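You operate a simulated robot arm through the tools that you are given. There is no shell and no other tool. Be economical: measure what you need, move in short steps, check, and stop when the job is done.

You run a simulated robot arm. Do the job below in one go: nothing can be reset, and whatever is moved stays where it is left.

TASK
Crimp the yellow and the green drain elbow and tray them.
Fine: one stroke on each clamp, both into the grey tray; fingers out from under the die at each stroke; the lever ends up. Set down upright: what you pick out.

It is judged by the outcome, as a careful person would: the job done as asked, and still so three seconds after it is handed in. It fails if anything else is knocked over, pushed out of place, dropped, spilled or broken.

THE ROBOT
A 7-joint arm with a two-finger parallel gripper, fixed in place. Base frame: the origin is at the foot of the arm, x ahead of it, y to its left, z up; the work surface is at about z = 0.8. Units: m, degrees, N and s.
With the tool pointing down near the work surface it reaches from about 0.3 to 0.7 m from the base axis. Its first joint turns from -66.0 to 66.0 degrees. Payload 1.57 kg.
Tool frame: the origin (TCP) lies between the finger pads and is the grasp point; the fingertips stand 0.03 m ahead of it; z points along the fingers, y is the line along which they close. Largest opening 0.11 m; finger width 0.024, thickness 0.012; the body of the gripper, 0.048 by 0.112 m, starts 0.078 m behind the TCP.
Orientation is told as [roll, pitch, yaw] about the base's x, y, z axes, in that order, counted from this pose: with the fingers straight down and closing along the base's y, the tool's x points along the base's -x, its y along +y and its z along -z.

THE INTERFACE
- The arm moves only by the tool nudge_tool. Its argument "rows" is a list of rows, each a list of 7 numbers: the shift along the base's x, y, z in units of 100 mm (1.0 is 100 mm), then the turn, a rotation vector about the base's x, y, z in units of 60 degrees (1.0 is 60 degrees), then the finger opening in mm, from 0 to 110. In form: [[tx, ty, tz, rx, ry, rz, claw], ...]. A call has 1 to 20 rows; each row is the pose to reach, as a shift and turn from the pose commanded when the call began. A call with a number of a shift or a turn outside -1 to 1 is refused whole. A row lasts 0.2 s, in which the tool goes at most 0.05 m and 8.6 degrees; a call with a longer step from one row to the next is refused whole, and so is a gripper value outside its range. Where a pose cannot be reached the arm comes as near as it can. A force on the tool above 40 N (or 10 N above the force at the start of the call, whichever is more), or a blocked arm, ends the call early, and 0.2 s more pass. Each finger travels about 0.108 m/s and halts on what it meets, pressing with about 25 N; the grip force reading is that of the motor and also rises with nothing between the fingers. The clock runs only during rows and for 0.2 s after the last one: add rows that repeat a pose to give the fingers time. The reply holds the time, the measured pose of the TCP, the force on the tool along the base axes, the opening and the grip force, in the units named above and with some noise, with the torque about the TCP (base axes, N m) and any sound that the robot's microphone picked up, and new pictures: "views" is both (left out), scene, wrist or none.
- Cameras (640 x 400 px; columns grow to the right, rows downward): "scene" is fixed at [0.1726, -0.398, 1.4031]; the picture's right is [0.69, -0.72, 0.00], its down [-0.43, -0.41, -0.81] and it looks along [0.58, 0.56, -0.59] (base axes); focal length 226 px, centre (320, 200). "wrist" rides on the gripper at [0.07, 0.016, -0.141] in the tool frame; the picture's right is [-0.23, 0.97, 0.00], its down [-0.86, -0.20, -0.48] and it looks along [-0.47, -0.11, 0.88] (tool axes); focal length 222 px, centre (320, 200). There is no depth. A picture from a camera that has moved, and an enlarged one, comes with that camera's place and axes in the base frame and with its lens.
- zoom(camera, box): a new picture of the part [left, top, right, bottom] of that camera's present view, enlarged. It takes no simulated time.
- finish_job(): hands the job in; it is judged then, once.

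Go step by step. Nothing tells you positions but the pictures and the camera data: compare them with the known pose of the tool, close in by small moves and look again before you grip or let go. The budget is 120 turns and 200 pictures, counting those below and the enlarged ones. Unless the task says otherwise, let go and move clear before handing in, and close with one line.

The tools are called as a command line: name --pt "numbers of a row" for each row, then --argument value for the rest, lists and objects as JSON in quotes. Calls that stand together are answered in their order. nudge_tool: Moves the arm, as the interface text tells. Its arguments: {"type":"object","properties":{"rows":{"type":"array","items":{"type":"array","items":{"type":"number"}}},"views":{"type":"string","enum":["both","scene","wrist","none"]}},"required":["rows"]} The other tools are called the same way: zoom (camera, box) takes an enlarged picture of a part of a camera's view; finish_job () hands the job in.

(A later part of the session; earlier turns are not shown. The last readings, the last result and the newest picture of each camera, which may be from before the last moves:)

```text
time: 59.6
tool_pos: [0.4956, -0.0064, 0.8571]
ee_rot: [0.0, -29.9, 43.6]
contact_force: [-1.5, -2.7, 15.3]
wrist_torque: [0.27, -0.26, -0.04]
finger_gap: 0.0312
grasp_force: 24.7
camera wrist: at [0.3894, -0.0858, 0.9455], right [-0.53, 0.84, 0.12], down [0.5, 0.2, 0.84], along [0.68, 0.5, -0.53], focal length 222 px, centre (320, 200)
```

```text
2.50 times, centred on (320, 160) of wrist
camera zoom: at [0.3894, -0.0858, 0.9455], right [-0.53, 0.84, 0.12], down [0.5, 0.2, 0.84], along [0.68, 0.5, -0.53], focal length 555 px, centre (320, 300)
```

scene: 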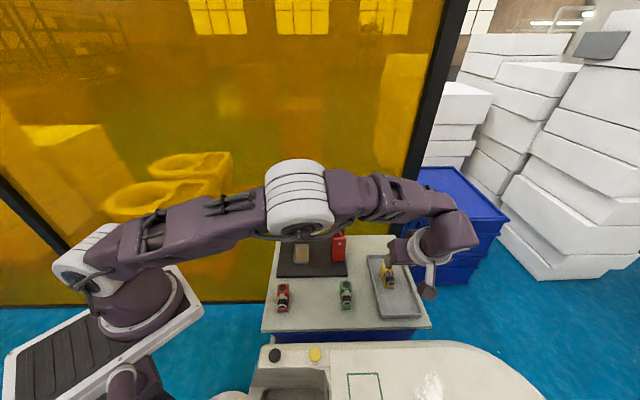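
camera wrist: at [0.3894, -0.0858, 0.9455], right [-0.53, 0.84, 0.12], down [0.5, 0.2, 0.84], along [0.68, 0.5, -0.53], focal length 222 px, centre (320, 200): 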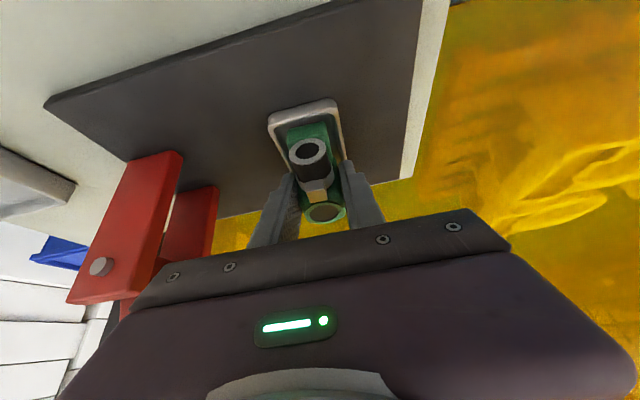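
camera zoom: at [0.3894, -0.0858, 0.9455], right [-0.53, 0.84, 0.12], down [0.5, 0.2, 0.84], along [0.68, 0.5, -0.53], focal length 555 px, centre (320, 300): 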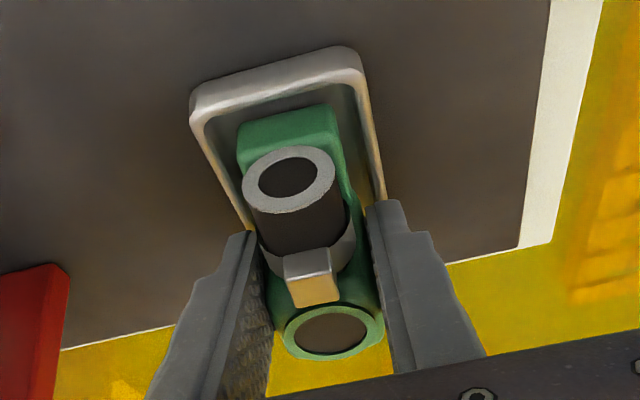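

The green part shifted in the grip by a few mm compared with yellow, so it may be riding on the rim. I'll check before letting go.

zoom --camera "scene" --box '[280, 230, 325, 275]'

zoom --camera "wrist" --box '[260, 90, 360, 230]'

```text
8.89 times, centred on (302, 252) of scene
camera zoom: at [0.1723, -0.3981, 1.4031], right [0.69, -0.72, 0.0], down [-0.43, -0.41, -0.81], along [0.58, 0.56, -0.59], focal length 2005 px, centre (476, -267)
```

zoom: 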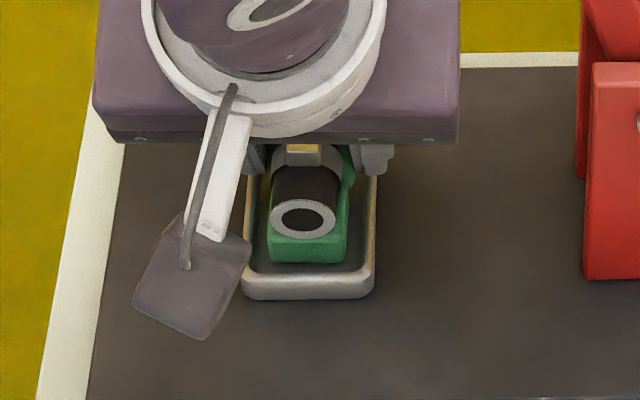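

```text
2.86 times, centred on (310, 160) of wrist
camera zoom: at [0.3894, -0.0858, 0.9455], right [-0.53, 0.84, 0.12], down [0.5, 0.2, 0.84], along [0.68, 0.5, -0.53], focal length 635 px, centre (349, 314)
```

zoom: 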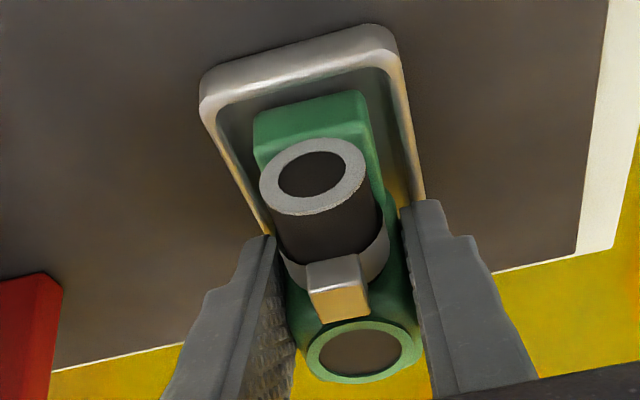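

It looks level but about 6 mm high, resting on the far rim because it is slightly too far in. I'll lift, shift 4 mm toward the near side and lower again.

nudge_tool --pt "0 0 0.06 0 0 0 10" --pt "-0.015 -0.015 0.06 0 0 0 10" --pt "-0.03 -0.03 0.06 0 0 0 10" --pt "-0.03 -0.03 0.03 0 0 0 10" --pt "-0.03 -0.03 0.01 0 0 0 10" --pt "-0.03 -0.03 -0.01 0 0 0 10" --pt "-0.03 -0.03 -0.03 0 0 0 10" --views "wrist"

zoom --camera "wrist" --box '[220, 80, 420, 240]'

zoom --camera "scene" --box '[280, 230, 325, 275]'

```text
time: 61.2
tool_pos: [0.4919, -0.0106, 0.8571]
ee_rot: [0.0, -30.1, 43.8]
contact_force: [-3.4, -0.1, 12.0]
wrist_torque: [-0.1, -0.08, -0.03]
finger_gap: 0.0314
grasp_force: 25.1
stopped in row 7: the force on the tool passed its limit (the readings are from after the stop); the commanded pose is now the measured one
camera wrist: at [0.3867, -0.0889, 0.945], right [-0.53, 0.84, 0.11], down [0.5, 0.2, 0.84], along [0.69, 0.5, -0.53], focal length 222 px, centre (320, 200)
```

wrist: 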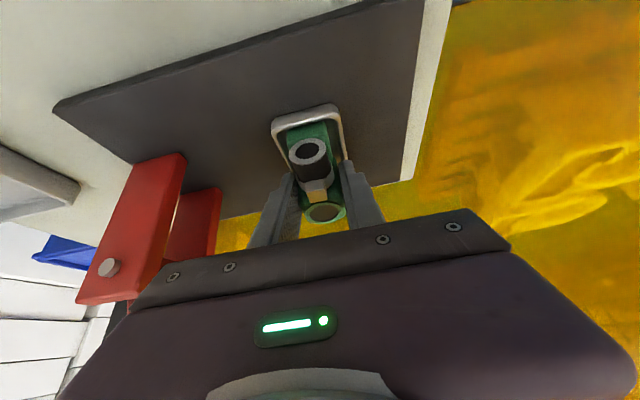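

```text
2.50 times, centred on (320, 160) of wrist
camera zoom: at [0.3867, -0.0889, 0.945], right [-0.53, 0.84, 0.11], down [0.5, 0.2, 0.84], along [0.69, 0.5, -0.53], focal length 555 px, centre (320, 300)
```

zoom: 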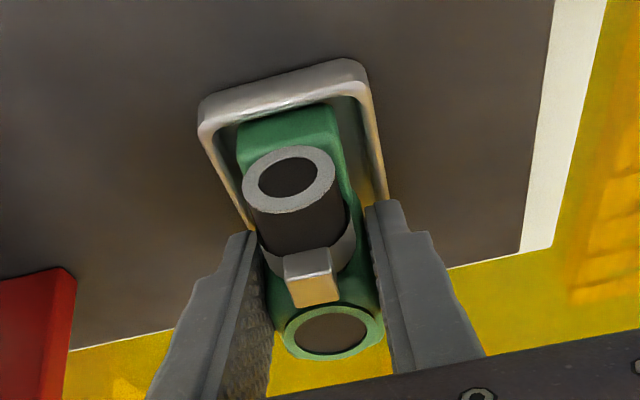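

```text
8.89 times, centred on (302, 252) of scene
camera zoom: at [0.1723, -0.398, 1.4031], right [0.69, -0.72, 0.0], down [-0.43, -0.41, -0.81], along [0.58, 0.56, -0.59], focal length 2005 px, centre (476, -267)
```

zoom: 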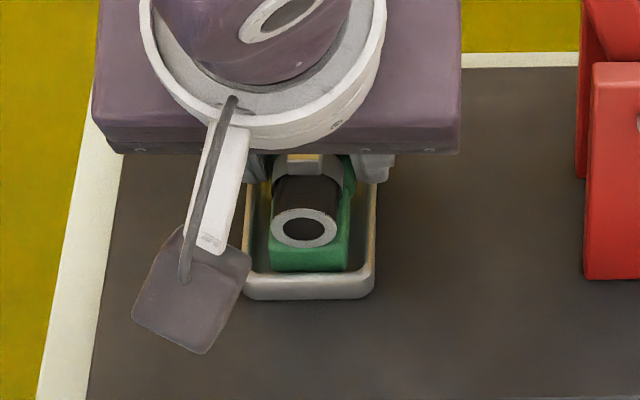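

The part has slid up about 9 mm in the grip by landing first on the far rim, then on the near one. The right spot is midway, so I'll lift, shift back 3 mm and lower it again.

nudge_tool --pt "0 0 0.05 0 0 0 10" --pt "0.021 0.022 0.05 0 0 0 10" --pt "0.021 0.022 0.03 0 0 0 10" --pt "0.021 0.022 0.01 0 0 0 10" --pt "0.021 0.022 -0.005 0 0 0 10" --pt "0.021 0.022 -0.015 0 0 0 10" --pt "0.021 0.022 -0.025 0 0 0 10" --pt "0.021 0.022 -0.03 0 0 0 10" --views "wrist"

zoom --camera "wrist" --box '[220, 80, 420, 240]'

zoom --camera "scene" --box '[280, 230, 325, 275]'

```text
time: 62.6
tool_pos: [0.4961, -0.0093, 0.8573]
ee_rot: [-0.3, -30.2, 43.8]
contact_force: [-1.4, 0.4, 11.9]
wrist_torque: [0.34, -0.02, 0.08]
finger_gap: 0.0314
grasp_force: 25.4
stopped in row 7: the force on the tool passed its limit (the readings are from after the stop); the commanded pose is now the measured one
camera wrist: at [0.3893, -0.087, 0.9447], right [-0.53, 0.84, 0.11], down [0.5, 0.2, 0.84], along [0.69, 0.5, -0.52], focal length 222 px, centre (320, 200)
```

wrist: 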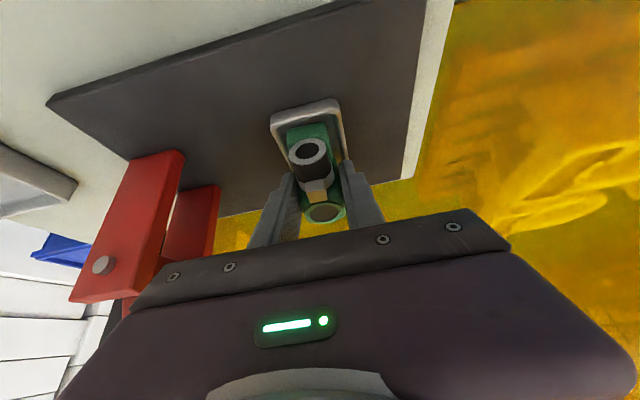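

```text
2.50 times, centred on (320, 160) of wrist
camera zoom: at [0.3893, -0.087, 0.9447], right [-0.53, 0.84, 0.11], down [0.5, 0.2, 0.84], along [0.69, 0.5, -0.52], focal length 555 px, centre (320, 300)
```

zoom: 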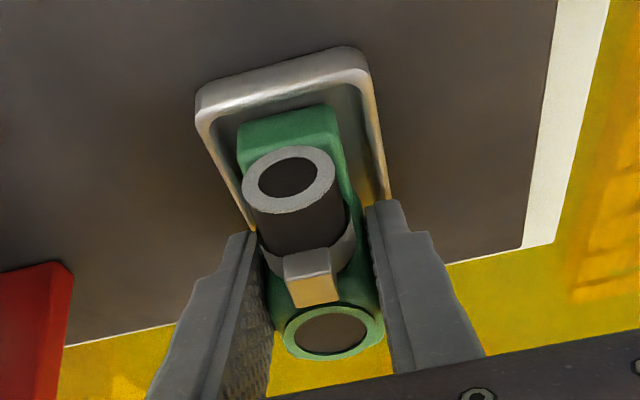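

```text
8.89 times, centred on (302, 252) of scene
camera zoom: at [0.1724, -0.3981, 1.4031], right [0.69, -0.72, 0.0], down [-0.43, -0.41, -0.81], along [0.58, 0.56, -0.59], focal length 2005 px, centre (476, -267)
```

zoom: 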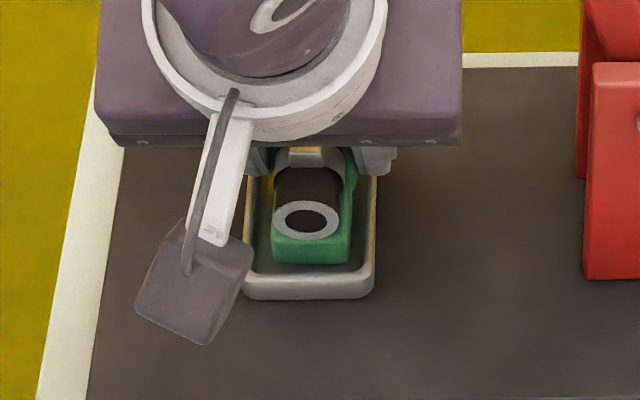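

The stop height stays the same at 0.857, so the fingertips are now meeting the rim because the part slid up in the grip. The careful fix is to set it down on the free yellow spot, re-grip it higher and try again.

nudge_tool --pt "0 0 0.1 0 0 0 10" --pt "0 0 0.22 0 0 0 10" --pt "-0.1 -0.1 0.37 0 0 0 10" --pt "-0.25 -0.35 0.55 0 0 0 10" --pt "-0.4 -0.62 0.7 0 0 0 10" --pt "-0.6 -0.95 0.7 0 0 0 10" --pt "-0.6 -0.95 0.7 0 0 0 10" --views "none"

nudge_tool --pt "-0.1 -0.25 0 0 0 0 10" --pt "-0.2 -0.5 0 0 0 0 10" --pt "-0.2 -0.5 -0.25 0 0 0 10" --pt "-0.2 -0.5 -0.5 0 0 0 10" --pt "-0.2 -0.5 -0.75 0 0 0 10" --pt "-0.2 -0.5 -0.75 0 0 0 10" --views "wrist"

zoom --camera "wrist" --box '[220, 80, 420, 240]'

zoom --camera "scene" --box '[260, 170, 380, 330]'

```text
time: 64.2
tool_pos: [0.4349, -0.1035, 0.9274]
ee_rot: [-0.3, -30.1, 43.8]
contact_force: [0.7, -0.7, 0.3]
wrist_torque: [-0.02, 0.02, -0.04]
finger_gap: 0.0314
grasp_force: 25.2
```

```text
time: 65.6
tool_pos: [0.4147, -0.1529, 0.8513]
ee_rot: [-0.3, -30.1, 43.8]
contact_force: [-0.8, 0.4, -1.0]
wrist_torque: [0.03, 0.03, 0.02]
finger_gap: 0.0312
grasp_force: 25.5
camera wrist: at [0.3089, -0.2319, 0.9396], right [-0.53, 0.84, 0.11], down [0.5, 0.2, 0.84], along [0.69, 0.5, -0.53], focal length 222 px, centre (320, 200)
```

wrist: 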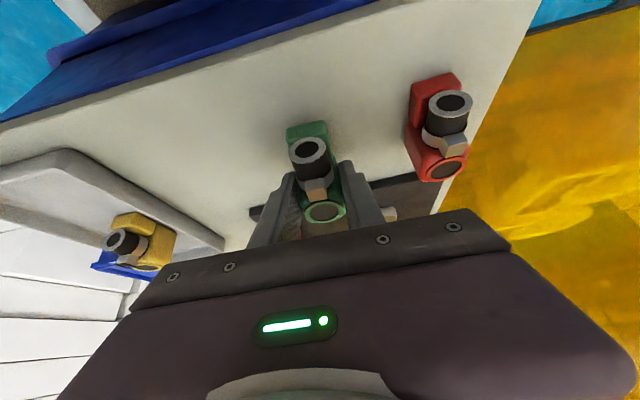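

```text
2.50 times, centred on (320, 160) of wrist
camera zoom: at [0.3089, -0.2319, 0.9396], right [-0.53, 0.84, 0.11], down [0.5, 0.2, 0.84], along [0.69, 0.5, -0.53], focal length 555 px, centre (320, 300)
```

zoom: 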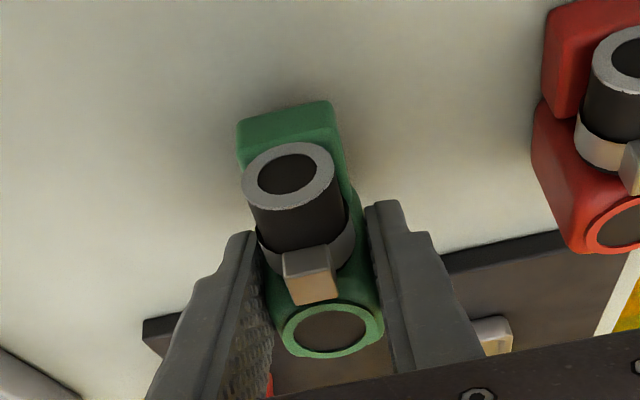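

```text
2.50 times, centred on (320, 250) of scene
camera zoom: at [0.1726, -0.398, 1.4031], right [0.69, -0.72, 0.0], down [-0.43, -0.41, -0.81], along [0.58, 0.56, -0.59], focal length 564 px, centre (320, 75)
```

zoom: 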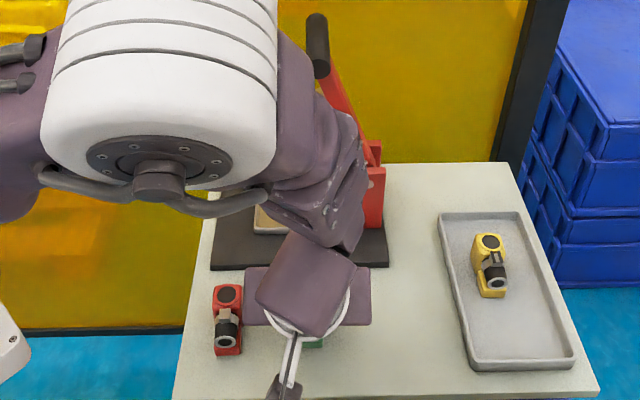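

I'll lower it to the bench until light contact.

nudge_tool --pt "0 0 -0.03 0 0 0 10" --pt "0 0 -0.06 0 0 0 10" --pt "0 0 -0.085 0 0 0 10" --pt "0 0 -0.11 0 0 0 10" --pt "0 0 -0.11 0 0 0 10" --views "none"

```text
time: 66.8
tool_pos: [0.416, -0.1537, 0.8403]
ee_rot: [-0.3, -30.1, 43.7]
contact_force: [0.5, 0.4, -0.5]
wrist_torque: [0.02, -0.01, -0.03]
finger_gap: 0.0314
grasp_force: 25.7
```

nudge_tool --pt "0 0 -0.015 0 0 0 10" --pt "0 0 -0.03 0 0 0 10" --pt "0 0 -0.04 0 0 0 10" --pt "0 0 -0.05 0 0 0 10" --views "wrist"

zoom --camera "wrist" --box '[220, 80, 420, 240]'

```text
time: 67.8
tool_pos: [0.4148, -0.1527, 0.8354]
ee_rot: [-0.3, -30.0, 43.7]
contact_force: [2.2, 3.2, 14.4]
wrist_torque: [-0.23, 0.32, -0.04]
finger_gap: 0.0317
grasp_force: 25.7
camera wrist: at [0.3093, -0.2318, 0.9234], right [-0.53, 0.84, 0.11], down [0.5, 0.2, 0.84], along [0.69, 0.5, -0.52], focal length 222 px, centre (320, 200)
```

wrist: 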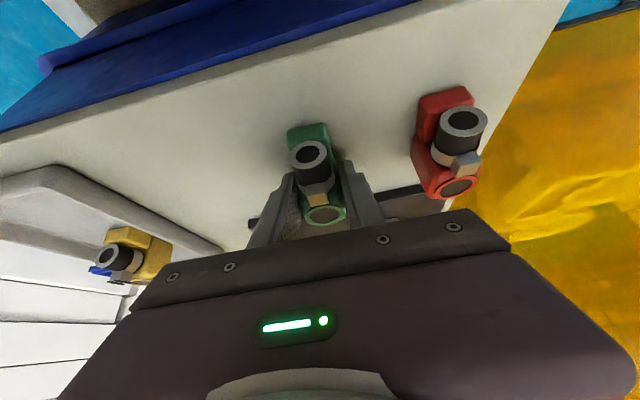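

```text
2.50 times, centred on (320, 160) of wrist
camera zoom: at [0.3093, -0.2318, 0.9234], right [-0.53, 0.84, 0.11], down [0.5, 0.2, 0.84], along [0.69, 0.5, -0.52], focal length 555 px, centre (320, 300)
```

zoom: 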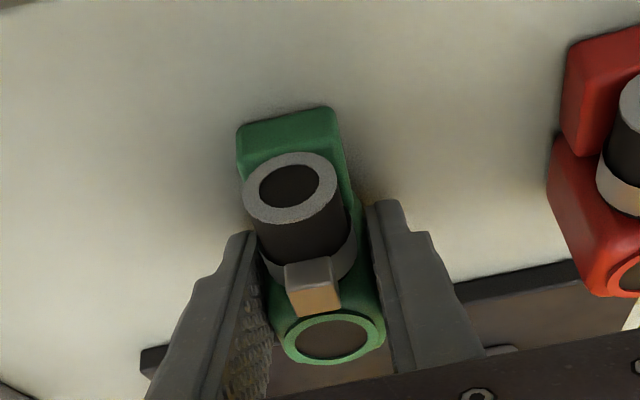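

Contact at 14 N. I'll open, raise 15 mm, and re-grip higher on the block.

nudge_tool --pt "0 0 0.015 0 0 0 10" --pt "0 0 0.015 0 0 0 36" --pt "0 0 0.015 0 0 0 46" --pt "0 0 0.015 0 0 0 50" --pt "0 0 0.08 0 0 0 50" --pt "0 0 0.16 0 0 0 50" --pt "0 0 0.16 0 0 0 50" --views "wrist"

zoom --camera "wrist" --box '[220, 80, 420, 240]'

```text
time: 69.4
tool_pos: [0.4143, -0.153, 0.8517]
ee_rot: [-0.3, -30.1, 43.8]
contact_force: [0.0, -0.5, -1.0]
wrist_torque: [-0.01, 0.03, -0.02]
finger_gap: 0.05
grasp_force: 0.1
camera wrist: at [0.3091, -0.2318, 0.9394], right [-0.53, 0.84, 0.11], down [0.5, 0.2, 0.84], along [0.69, 0.5, -0.53], focal length 222 px, centre (320, 200)
```

wrist: 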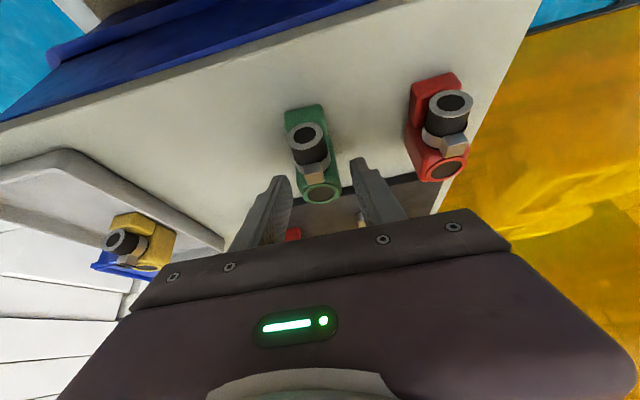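

```text
2.50 times, centred on (320, 160) of wrist
camera zoom: at [0.3091, -0.2318, 0.9394], right [-0.53, 0.84, 0.11], down [0.5, 0.2, 0.84], along [0.69, 0.5, -0.53], focal length 555 px, centre (320, 300)
```

zoom: 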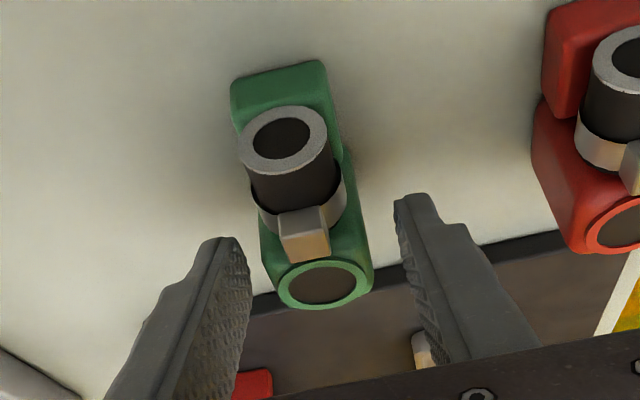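

Green stands upright. I'll nudge 2 mm to centre and re-grip.

nudge_tool --pt "0.013 -0.013 -0.015 0.005 0 0 50" --pt "0.013 -0.013 -0.015 0.005 0 0 40" --pt "0.013 -0.013 -0.015 0.005 0 0 25" --pt "0.013 -0.013 -0.015 0.005 0 0 10" --pt "0.013 -0.013 -0.015 0.005 0 0 10" --pt "0.013 -0.013 -0.015 0.005 0 0 10" --views "wrist"

zoom --camera "wrist" --box '[220, 80, 420, 240]'

```text
time: 70.8
tool_pos: [0.4177, -0.1549, 0.8503]
ee_rot: [0.0, -30.3, 43.6]
contact_force: [1.2, -1.4, 3.5]
wrist_torque: [0.02, -0.01, 0.01]
finger_gap: 0.0312
grasp_force: 25.3
camera wrist: at [0.3106, -0.2338, 0.9374], right [-0.53, 0.84, 0.11], down [0.5, 0.2, 0.84], along [0.69, 0.5, -0.52], focal length 222 px, centre (320, 200)
```

wrist: 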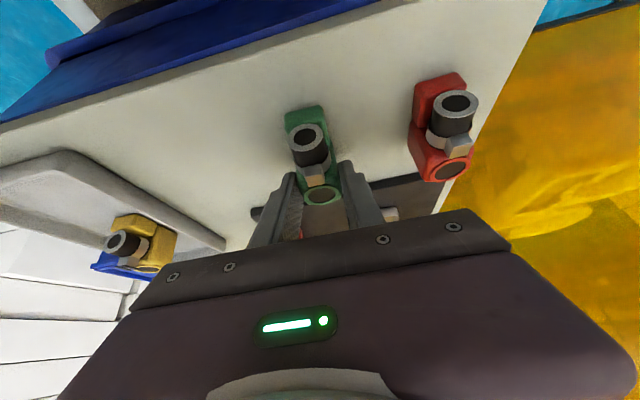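

```text
2.50 times, centred on (320, 160) of wrist
camera zoom: at [0.3106, -0.2338, 0.9374], right [-0.53, 0.84, 0.11], down [0.5, 0.2, 0.84], along [0.69, 0.5, -0.52], focal length 555 px, centre (320, 300)
```

zoom: 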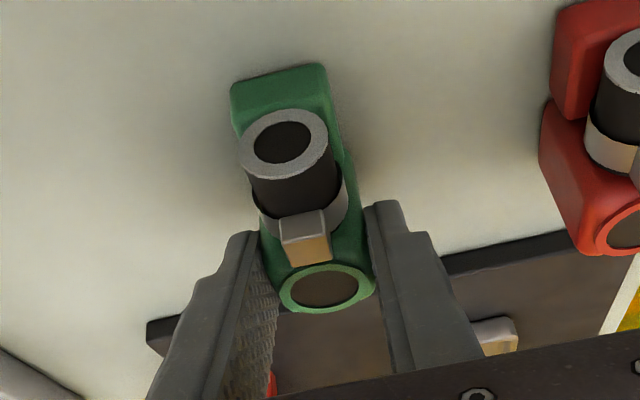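

Gripped higher. I'll carry it back toward the nest and stop just above.

nudge_tool --pt "0 0 0.15 0 0 0 10" --pt "0 0 0.4 0 0 0 10" --pt "0 0 0.65 0 0 0 10" --pt "0 0 0.85 0 0 0 10" --pt "0.1 0.2 0.85 0 0 0 10" --pt "0.2 0.4 0.85 0 0 0 10" --pt "0.3 0.6 0.85 0 0 0 10" --pt "0.4 0.8 0.85 0 0 0 10" --pt "0.4 0.8 0.85 0 0 0 10" --views "none"

```text
time: 72.8
tool_pos: [0.4578, -0.0751, 0.9345]
ee_rot: [0.1, -30.3, 43.6]
contact_force: [-0.3, 0.4, -1.2]
wrist_torque: [-0.01, -0.01, -0.03]
finger_gap: 0.0308
grasp_force: 25.1
```

nudge_tool --pt "0.06 0.22 0 0 0 0 10" --pt "0.122 0.438 0 0 0 0 10" --pt "0.18 0.5 -0.15 0 0 0 10" --pt "0.23 0.55 -0.3 0 0 0 10" --pt "0.29 0.6 -0.43 0 0 0 10" --pt "0.339 0.645 -0.525 0 0 0 10" --pt "0.339 0.645 -0.525 0 0 0 10" --views "wrist"

zoom --camera "wrist" --box '[220, 80, 420, 240]'

zoom --camera "scene" --box '[280, 230, 325, 275]'

```text
time: 74.4
tool_pos: [0.4906, -0.0097, 0.8815]
ee_rot: [-0.1, -30.3, 43.6]
contact_force: [-0.2, -0.5, -1.0]
wrist_torque: [-0.01, 0.01, 0.01]
finger_gap: 0.0312
grasp_force: 26.0
camera wrist: at [0.384, -0.0884, 0.9698], right [-0.53, 0.84, 0.11], down [0.5, 0.2, 0.84], along [0.69, 0.5, -0.52], focal length 222 px, centre (320, 200)
```

wrist: 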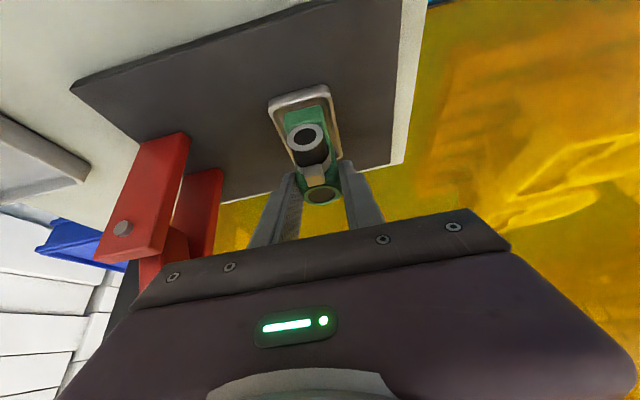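

```text
2.50 times, centred on (320, 160) of wrist
camera zoom: at [0.384, -0.0884, 0.9698], right [-0.53, 0.84, 0.11], down [0.5, 0.2, 0.84], along [0.69, 0.5, -0.52], focal length 555 px, centre (320, 300)
```

zoom: 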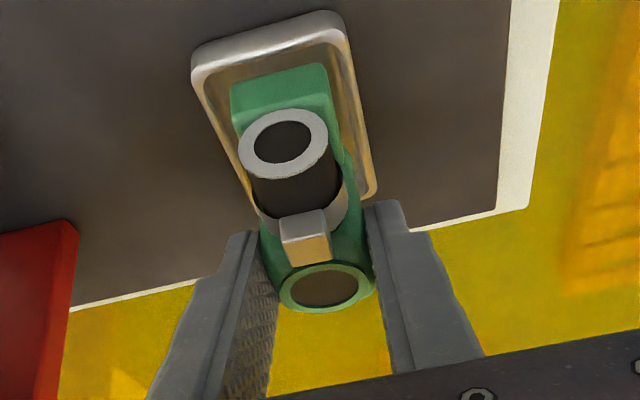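

```text
8.89 times, centred on (302, 252) of scene
camera zoom: at [0.1726, -0.398, 1.4031], right [0.69, -0.72, 0.0], down [-0.43, -0.41, -0.81], along [0.58, 0.56, -0.59], focal length 2005 px, centre (476, -267)
```

zoom: 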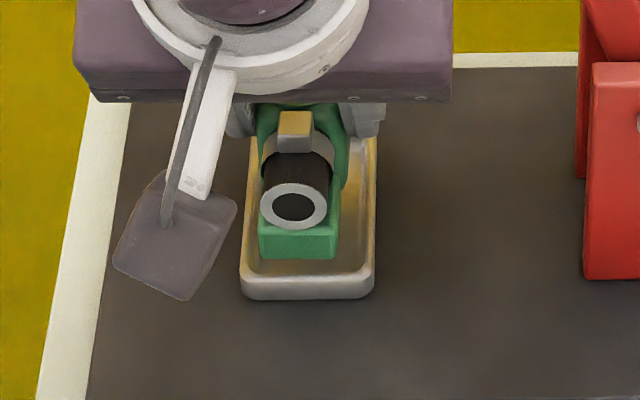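

Lining up: it needs about 2 mm sideways and 2 mm further in. I'll correct and lower to just below rim height, where force will show whether it hits the rim.

nudge_tool --pt "0.027 0.002 0 0 0 0 10" --pt "0.027 0.002 -0.04 0 0 0 10" --pt "0.027 0.002 -0.07 0 0 0 10" --pt "0.027 0.002 -0.1 0 0 0 10" --pt "0.027 0.002 -0.125 0 0 0 10" --pt "0.027 0.002 -0.125 0 0 0 10" --views "wrist"

zoom --camera "wrist" --box '[220, 80, 420, 240]'

zoom --camera "scene" --box '[280, 230, 325, 275]'

```text
time: 75.8
tool_pos: [0.4948, -0.0091, 0.8701]
ee_rot: [-0.1, -30.4, 43.7]
contact_force: [4.2, 3.9, 14.4]
wrist_torque: [-0.15, 0.2, 0.0]
finger_gap: 0.0309
grasp_force: 25.5
camera wrist: at [0.3873, -0.0887, 0.9575], right [-0.53, 0.84, 0.11], down [0.5, 0.2, 0.85], along [0.69, 0.5, -0.52], focal length 222 px, centre (320, 200)
```

wrist: 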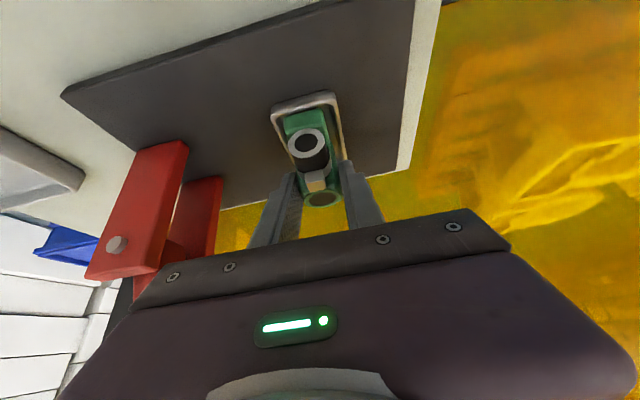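

```text
2.50 times, centred on (320, 160) of wrist
camera zoom: at [0.3873, -0.0887, 0.9575], right [-0.53, 0.84, 0.11], down [0.5, 0.2, 0.85], along [0.69, 0.5, -0.52], focal length 555 px, centre (320, 300)
```

zoom: 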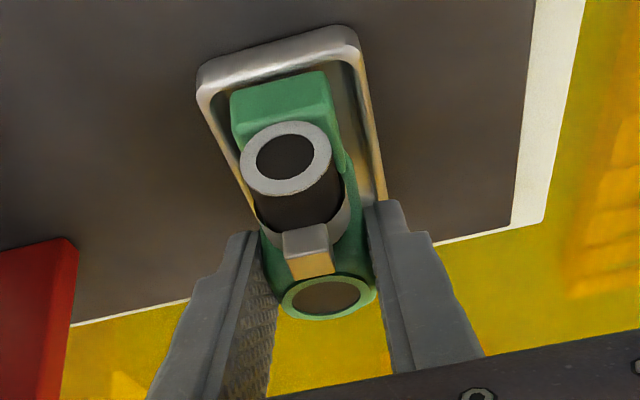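

```text
8.89 times, centred on (302, 252) of scene
camera zoom: at [0.1725, -0.3979, 1.4031], right [0.69, -0.72, 0.0], down [-0.43, -0.41, -0.81], along [0.58, 0.56, -0.59], focal length 2005 px, centre (476, -267)
```

zoom: 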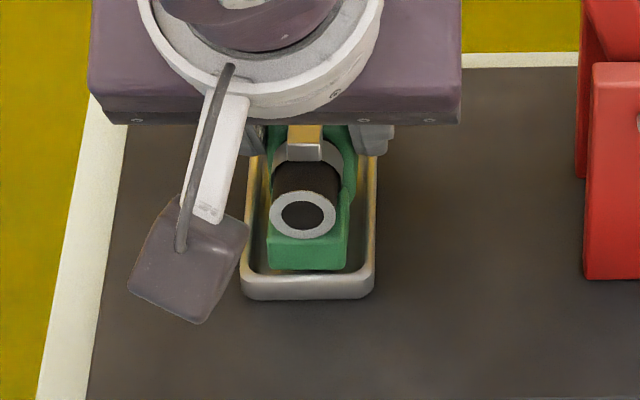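

Torque shows contact on the near rim now. I'll lift 4 mm, shift about 4 mm inward and lower again.

nudge_tool --pt "0 0 0.04 0 0 0 10" --pt "0.014 0.014 0.04 0 0 0 10" --pt "0.026 0.027 0.04 0 0 0 10" --pt "0.026 0.027 0.02 0 0 0 10" --pt "0.026 0.027 0.005 0 0 0 10" --pt "0.026 0.027 -0.01 0 0 0 10" --pt "0.026 0.027 -0.02 0 0 0 10" --pt "0.026 0.027 -0.03 0 0 0 10" --views "wrist"

zoom --camera "wrist" --box '[220, 80, 420, 240]'

zoom --camera "scene" --box '[280, 230, 325, 275]'

```text
time: 77.6
tool_pos: [0.4951, -0.007, 0.8666]
ee_rot: [0.1, -30.4, 43.7]
contact_force: [0.3, 0.4, -1.1]
wrist_torque: [0.0, 0.0, -0.01]
finger_gap: 0.031
grasp_force: 24.8
camera wrist: at [0.3893, -0.0862, 0.9542], right [-0.53, 0.84, 0.11], down [0.5, 0.2, 0.84], along [0.69, 0.51, -0.52], focal length 222 px, centre (320, 200)
```

wrist: 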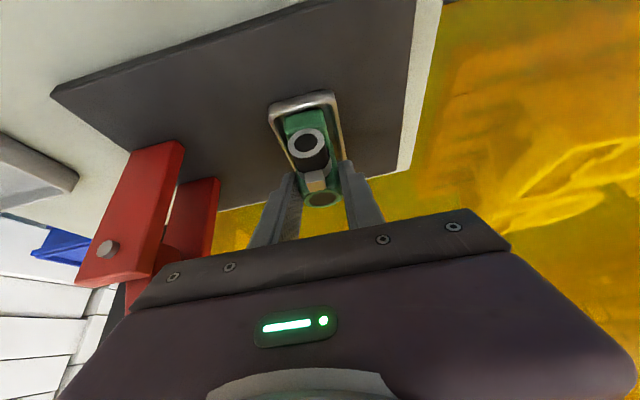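

```text
2.50 times, centred on (320, 160) of wrist
camera zoom: at [0.3893, -0.0862, 0.9542], right [-0.53, 0.84, 0.11], down [0.5, 0.2, 0.84], along [0.69, 0.51, -0.52], focal length 555 px, centre (320, 300)
```

zoom: 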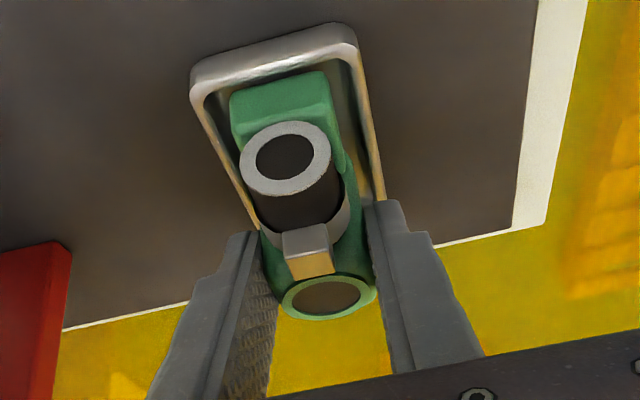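

```text
8.89 times, centred on (302, 252) of scene
camera zoom: at [0.1726, -0.398, 1.4031], right [0.69, -0.72, 0.0], down [-0.43, -0.41, -0.81], along [0.58, 0.56, -0.59], focal length 2005 px, centre (476, -267)
```

zoom: 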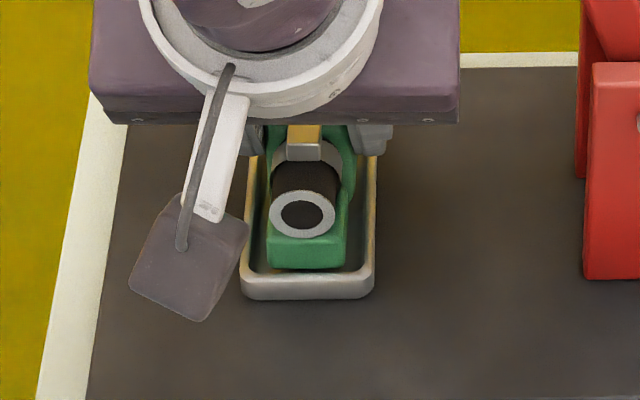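

No contact at 3.5 mm below the earlier stop, so it's inside the rim. I'll lower it the rest of the way.

nudge_tool --pt "0 0 -0.015 0 0 0 10" --pt "0 0 -0.03 0 0 0 10" --pt "0 0 -0.045 0 0 0 10" --pt "0 0 -0.055 0 0 0 10" --pt "0 0 -0.06 0 0 0 10" --views "none"

zoom --camera "wrist" --box '[220, 80, 420, 240]'

```text
time: 78.8
tool_pos: [0.4967, -0.0064, 0.8612]
ee_rot: [-0.2, -30.5, 43.8]
contact_force: [-1.2, -0.7, 15.4]
wrist_torque: [0.28, -0.18, 0.04]
finger_gap: 0.0313
grasp_force: 24.7
```

```text
2.50 times, centred on (320, 160) of wrist
camera zoom: at [0.3898, -0.0863, 0.9484], right [-0.53, 0.84, 0.11], down [0.5, 0.2, 0.85], along [0.69, 0.5, -0.52], focal length 555 px, centre (320, 300)
```

zoom: 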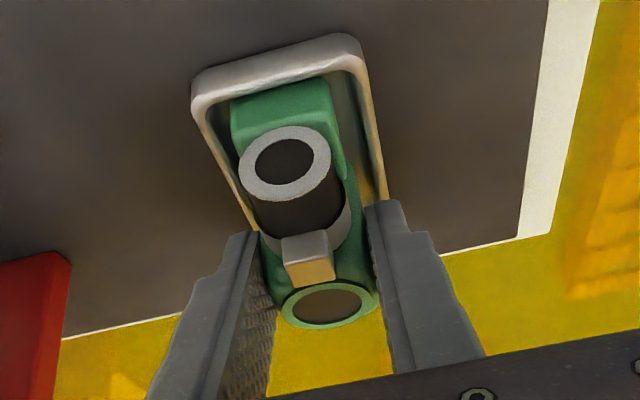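

Contact at the expected floor height, so it's seated. I'll release and back out along the tool axis.

nudge_tool --pt "0 0 0.015 0 0 0 36" --pt "0 0 0.015 0 0 0 46" --pt "0 0 0.015 0 0 0 50" --pt "-0.07 -0.066 0.18 0 0 0 50" --pt "-0.14 -0.132 0.35 0 0 0 50" --pt "-0.24 -0.23 0.59 0 0 0 50" --pt "-0.34 -0.33 0.84 0 0 0 50" --pt "-0.34 -0.33 0.84 0 0 0 50" --views "wrist"

zoom --camera "wrist" --box '[220, 80, 420, 240]'

zoom --camera "scene" --box '[280, 220, 350, 280]'

```text
time: 80.6
tool_pos: [0.4626, -0.041, 0.9445]
ee_rot: [0.0, -30.2, 43.5]
contact_force: [0.2, 0.6, 0.7]
wrist_torque: [0.01, 0.02, 0.04]
finger_gap: 0.05
grasp_force: 0.0
camera wrist: at [0.3555, -0.1195, 1.0326], right [-0.53, 0.84, 0.11], down [0.5, 0.2, 0.84], along [0.69, 0.5, -0.52], focal length 222 px, centre (320, 200)
```

wrist: 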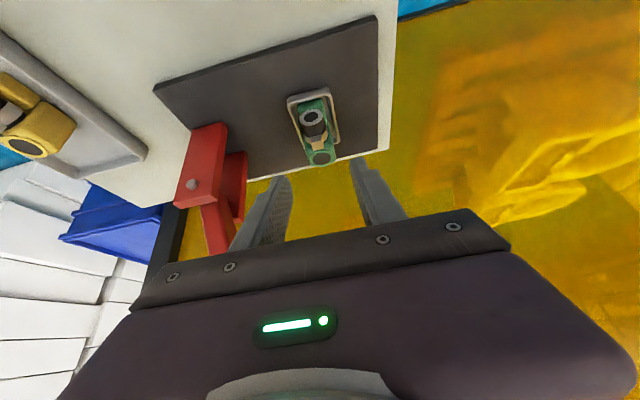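

```text
2.50 times, centred on (320, 160) of wrist
camera zoom: at [0.3555, -0.1195, 1.0326], right [-0.53, 0.84, 0.11], down [0.5, 0.2, 0.84], along [0.69, 0.5, -0.52], focal length 555 px, centre (320, 300)
```

zoom: 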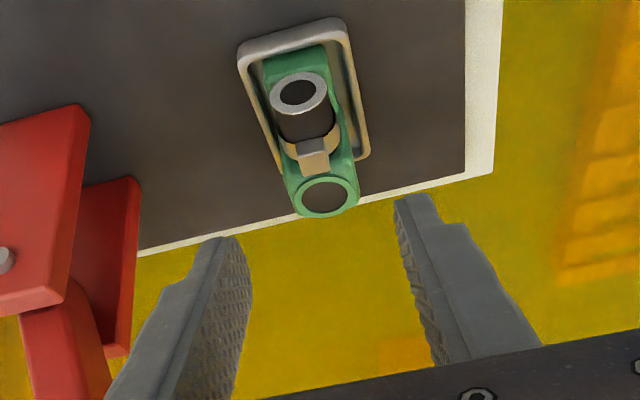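

```text
6.67 times, centred on (315, 250) of scene
camera zoom: at [0.1726, -0.398, 1.4031], right [0.69, -0.72, 0.0], down [-0.43, -0.41, -0.81], along [0.58, 0.56, -0.59], focal length 1504 px, centre (353, -133)
```

zoom: 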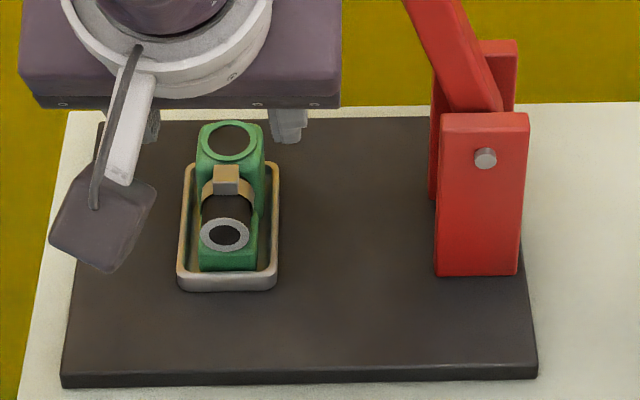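

Green's pose matches yellow's seated pose, so it's flat in the nest. I'll repeat the route up to the handle.

nudge_tool --pt "-0.1 -0.1 0.15 0 0 0 50" --pt "-0.25 -0.25 0.35 0 0 0 50" --pt "-0.4 -0.4 0.55 0 0 0 50" --pt "-0.57 -0.57 0.8 0 0 0 50" --pt "-0.57 -0.57 1.0 0 0 0 50" --pt "-0.57 -0.57 1.0 -0.086 0.09 0 50" --pt "-0.57 -0.57 1.0 -0.172 0.181 0 50" --pt "-0.57 -0.57 1.0 -0.258 0.272 0 50" --pt "-0.57 -0.57 1.0 -0.346 0.365 0 50" --pt "-0.57 -0.57 1.0 -0.346 0.365 0 50" --views "none"

nudge_tool --pt "0 0 0.25 0 0 0 60" --pt "0 0 0.5 0 0 0 60" --pt "0 0 0.75 0 0 0 60" --pt "0 0 1.0 0 0 0 60" --pt "0.2 0 1.0 0 0 0 60" --pt "0.4 0 1.0 0 0 0 60" --pt "0.6 0 1.0 0 0 0 60" --pt "0.83 0.0 1.0 0 0 0 60" --pt "0.83 0.0 1.0 0 0 0 60" --views "scene"

```text
time: 82.8
tool_pos: [0.4043, -0.0969, 1.0446]
ee_rot: [0.1, -0.1, 43.6]
contact_force: [0.1, -0.5, 0.2]
wrist_torque: [-0.03, 0.01, -0.01]
finger_gap: 0.0502
grasp_force: 0.0
out of reach, approached as far as the arm can: row 2
```

```text
time: 84.8
tool_pos: [0.4885, -0.0972, 1.1453]
ee_rot: [0.1, -0.1, 43.6]
contact_force: [-0.4, 0.7, -0.7]
wrist_torque: [0.04, -0.01, 0.02]
finger_gap: 0.06
grasp_force: 0.1
```

scene: 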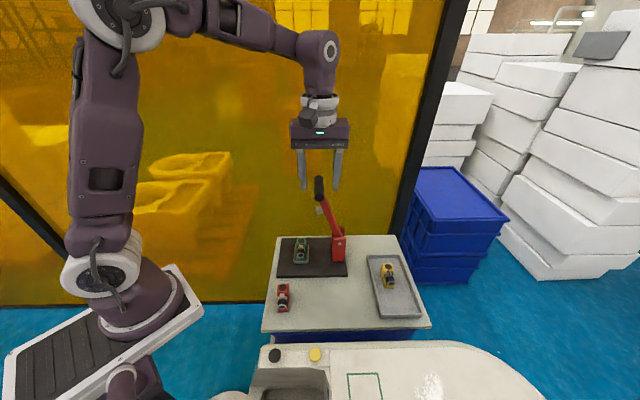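

Everything is as before. I'll come down over the handle and grip it.

nudge_tool --pt "0.1 0.1 0 0 0 0 60" --pt "0.203 0.207 -0.1 0 0 0 60" --pt "0.203 0.207 -0.35 0 0 0 60" --pt "0.203 0.207 -0.6 0 0 0 60" --pt "0.203 0.207 -0.673 0 0 0 60" --pt "0.203 0.207 -0.673 0 0 0 40" --pt "0.203 0.207 -0.673 0 0 0 20" --pt "0.203 0.207 -0.673 0 0 0 5" --pt "0.203 0.207 -0.673 0 0 0 5" --pt "0.203 0.207 -0.673 0 0 0 5" --views "none"

zoom --camera "scene" --box '[270, 140, 380, 260]'

```text
time: 87.0
tool_pos: [0.5086, -0.0769, 1.079]
ee_rot: [0.2, -0.1, 43.8]
contact_force: [1.6, -2.2, -8.7]
wrist_torque: [0.07, -0.09, 0.9]
finger_gap: 0.0248
grasp_force: 35.9
```

```text
3.33 times, centred on (325, 200) of scene
camera zoom: at [0.1728, -0.3981, 1.403], right [0.69, -0.72, 0.0], down [-0.43, -0.41, -0.81], along [0.58, 0.56, -0.59], focal length 752 px, centre (303, 200)
```

zoom: 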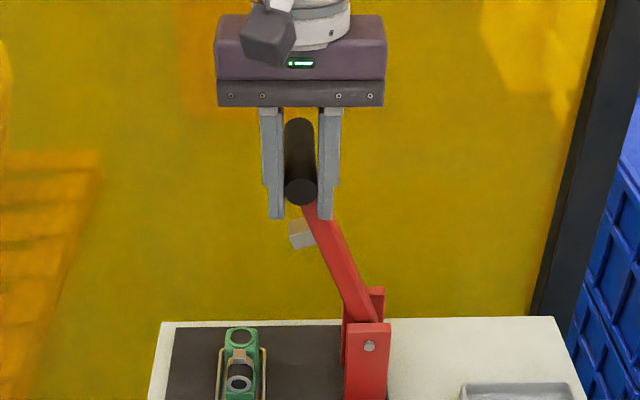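

Gripped the same as before. I'll start the second stroke along the proven arc.

nudge_tool --pt "-0.065 0.067 -0.034 0 0 0 5" --pt "-0.131 0.134 -0.076 0 0 0 5" --pt "-0.256 0.26 -0.172 0 0 0 5" --pt "-0.374 0.38 -0.286 0 0 0 5" --pt "-0.482 0.49 -0.417 0 0 0 5" --pt "-0.58 0.59 -0.563 0 0 0 5" --pt "-0.668 0.68 -0.724 0 0 0 5" --pt "-0.742 0.755 -0.897 0 0 0 5" --views "none"

zoom --camera "scene" --box '[250, 170, 370, 290]'

```text
time: 88.8
tool_pos: [0.4349, -0.0023, 0.9873]
ee_rot: [0.1, -0.1, 43.7]
contact_force: [-0.4, -9.8, 0.0]
wrist_torque: [-0.44, 0.11, 0.79]
finger_gap: 0.0253
grasp_force: 36.7
```

```text
3.33 times, centred on (310, 230) of scene
camera zoom: at [0.1726, -0.3983, 1.403], right [0.69, -0.72, 0.0], down [-0.43, -0.41, -0.81], along [0.58, 0.56, -0.59], focal length 752 px, centre (353, 100)
```

zoom: 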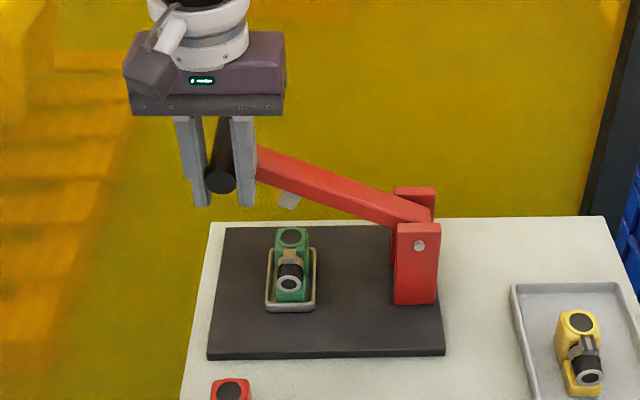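

nudge_tool --pt "-0.06 0.06 -0.183 0 0 0 5" --pt "-0.104 0.105 -0.374 0 0 0 5" --pt "-0.133 0.135 -0.572 0 0 0 5" --pt "-0.144 0.146 -0.706 0 0 0 5" --pt "-0.147 0.149 -0.78 0 0 0 5" --pt "-0.149 0.151 -0.841 0 0 0 5" --pt "-0.15 0.152 -0.91 0 0 0 5" --pt "-0.15 0.152 -0.977 0 0 0 5" --pt "-0.15 0.152 -1.0 0 0 0 5" --views "none"

zoom --camera "scene" --box '[275, 215, 345, 270]'

zoom --camera "wrist" --box '[225, 165, 285, 245]'

```text
time: 90.8
tool_pos: [0.4191, 0.0138, 0.8876]
ee_rot: [0.0, -0.2, 43.7]
contact_force: [-16.3, 17.2, 8.5]
wrist_torque: [-0.11, -0.25, 0.28]
finger_gap: 0.0275
grasp_force: 12.7
```

```text
7.27 times, centred on (310, 242) of scene
camera zoom: at [0.1721, -0.3976, 1.4033], right [0.69, -0.72, 0.0], down [-0.43, -0.41, -0.81], along [0.58, 0.56, -0.59], focal length 1640 px, centre (393, -109)
```

zoom: 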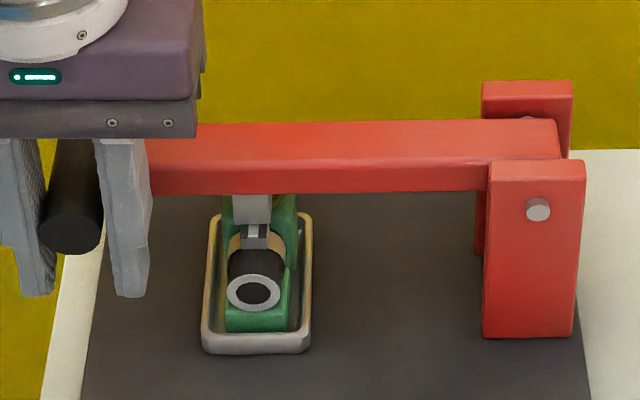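

```text
5.00 times, centred on (255, 205) of wrist
camera zoom: at [0.3571, -0.0221, 1.0297], right [-0.51, 0.86, 0.0], down [0.76, 0.44, 0.48], along [0.41, 0.25, -0.88], focal length 1111 px, centre (645, 175)
```

zoom: 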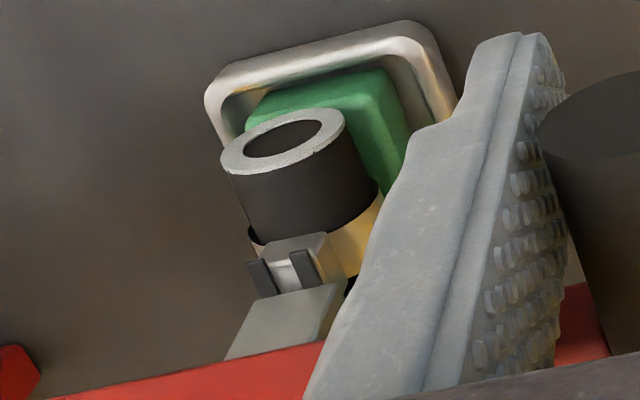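

Both dents are on green's clamp and the lever is at the same stop. I'll raise the lever.

nudge_tool --pt "-0.014 0.014 0.05 0 0 0 5" --pt "-0.004 0.004 0.203 0 0 0 5" --pt "0.021 -0.022 0.404 0 0 0 5" --pt "0.06 -0.062 0.6 0 0 0 5" --pt "0.113 -0.117 0.789 0 0 0 5" --pt "0.179 -0.185 0.968 0 0 0 5" --views "none"

zoom --camera "scene" --box '[250, 170, 370, 290]'

```text
time: 92.2
tool_pos: [0.4377, -0.0042, 0.9847]
ee_rot: [0.0, -0.3, 43.7]
contact_force: [-3.1, 2.6, 3.6]
wrist_torque: [0.4, -0.09, 0.83]
finger_gap: 0.0249
grasp_force: 36.9
```

```text
3.33 times, centred on (310, 230) of scene
camera zoom: at [0.1725, -0.398, 1.4031], right [0.69, -0.72, 0.0], down [-0.43, -0.41, -0.81], along [0.58, 0.56, -0.59], focal length 752 px, centre (353, 100)
```

zoom: 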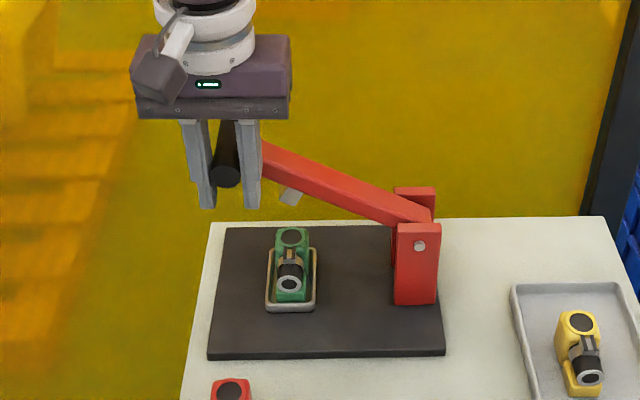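

nudge_tool --pt "0.076 -0.079 0.188 0 0 0 5" --pt "0.158 -0.164 0.348 0 0 0 5" --pt "0.251 -0.26 0.495 0 0 0 5" --pt "0.354 -0.366 0.625 0 0 0 5" --pt "0.465 -0.481 0.739 0 0 0 5" --pt "0.583 -0.603 0.835 0 0 0 5" --pt "0.645 -0.667 0.875 0 0 0 5" --pt "0.707 -0.732 0.911 0 0 0 5" --pt "0.707 -0.732 0.911 0 0 0 5" --views "none"

zoom --camera "scene" --box '[270, 140, 380, 260]'

```text
time: 94.2
tool_pos: [0.5083, -0.0764, 1.0769]
ee_rot: [0.0, -0.2, 43.6]
contact_force: [1.5, 5.1, 2.9]
wrist_torque: [0.15, 0.26, 0.77]
finger_gap: 0.0253
grasp_force: 36.9
```

```text
3.33 times, centred on (325, 200) of scene
camera zoom: at [0.1726, -0.3979, 1.4031], right [0.69, -0.72, 0.0], down [-0.43, -0.41, -0.81], along [0.58, 0.56, -0.59], focal length 752 px, centre (303, 200)
```

zoom: 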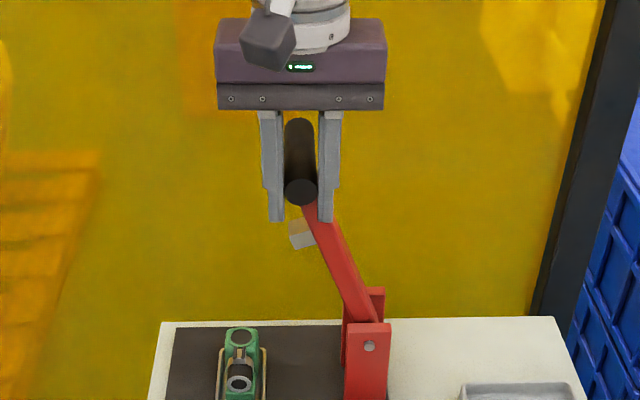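

The lever is back up. I'll release, rise and return beside the nest as before.

nudge_tool --pt "0 0 0 0 0 0 35" --pt "0 0 0 0 0 0 60" --pt "0 0 0 0 0 0 60" --pt "0 0 0.25 0 0 0 60" --pt "0 0 0.5 0 0 0 60" --pt "0 0 0.75 0 0 0 60" --pt "0 0 0.92 0 0 0 60" --pt "-0.3 -0.3 0.92 0 0 0 50" --pt "-0.6 -0.6 0.92 0 0 0 50" --pt "-0.6 -0.6 0.92 0 0 0 50" --views "none"

zoom --camera "scene" --box '[270, 140, 380, 260]'

nudge_tool --pt "-0.2 0.18 -0.1 0 0 0 50" --pt "-0.4 0.36 -0.3 0 0 0 50" --pt "-0.44 0.39 -0.6 0 0 0 50" --pt "-0.44 0.39 -0.9 0 0 0 50" --pt "-0.44 0.39 -1.0 0.086 -0.09 0 50" --pt "-0.44 0.39 -1.0 0.172 -0.181 0 50" --pt "-0.44 0.39 -1.0 0.258 -0.272 0 50" --pt "-0.44 0.39 -1.0 0.344 -0.3627 0 50" --pt "-0.44 0.39 -1.0 0.344 -0.3627 0 50" --views "none"

```text
time: 96.4
tool_pos: [0.4464, -0.1385, 1.1687]
ee_rot: [0.1, -0.2, 43.6]
contact_force: [0.3, 0.6, -0.3]
wrist_torque: [0.01, -0.01, 0.0]
finger_gap: 0.0503
grasp_force: 0.1
```

```text
3.33 times, centred on (325, 200) of scene
camera zoom: at [0.1726, -0.3981, 1.4031], right [0.69, -0.72, 0.0], down [-0.43, -0.41, -0.81], along [0.58, 0.56, -0.59], focal length 752 px, centre (303, 200)
```

zoom: 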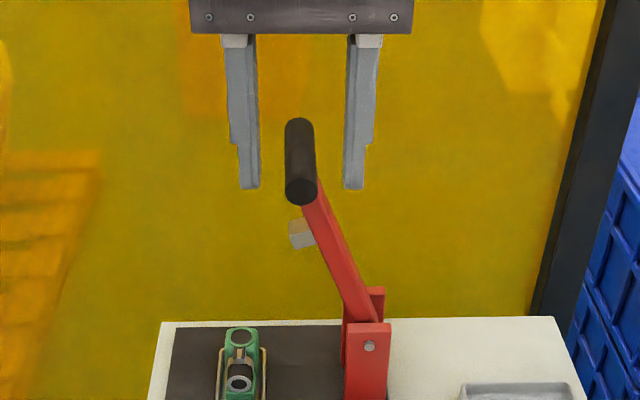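

```text
time: 98.4
tool_pos: [0.4034, -0.098, 1.0675]
ee_rot: [0.0, -30.2, 43.6]
contact_force: [0.1, -0.4, -0.3]
wrist_torque: [0.0, -0.02, 0.0]
finger_gap: 0.0502
grasp_force: 0.1
```

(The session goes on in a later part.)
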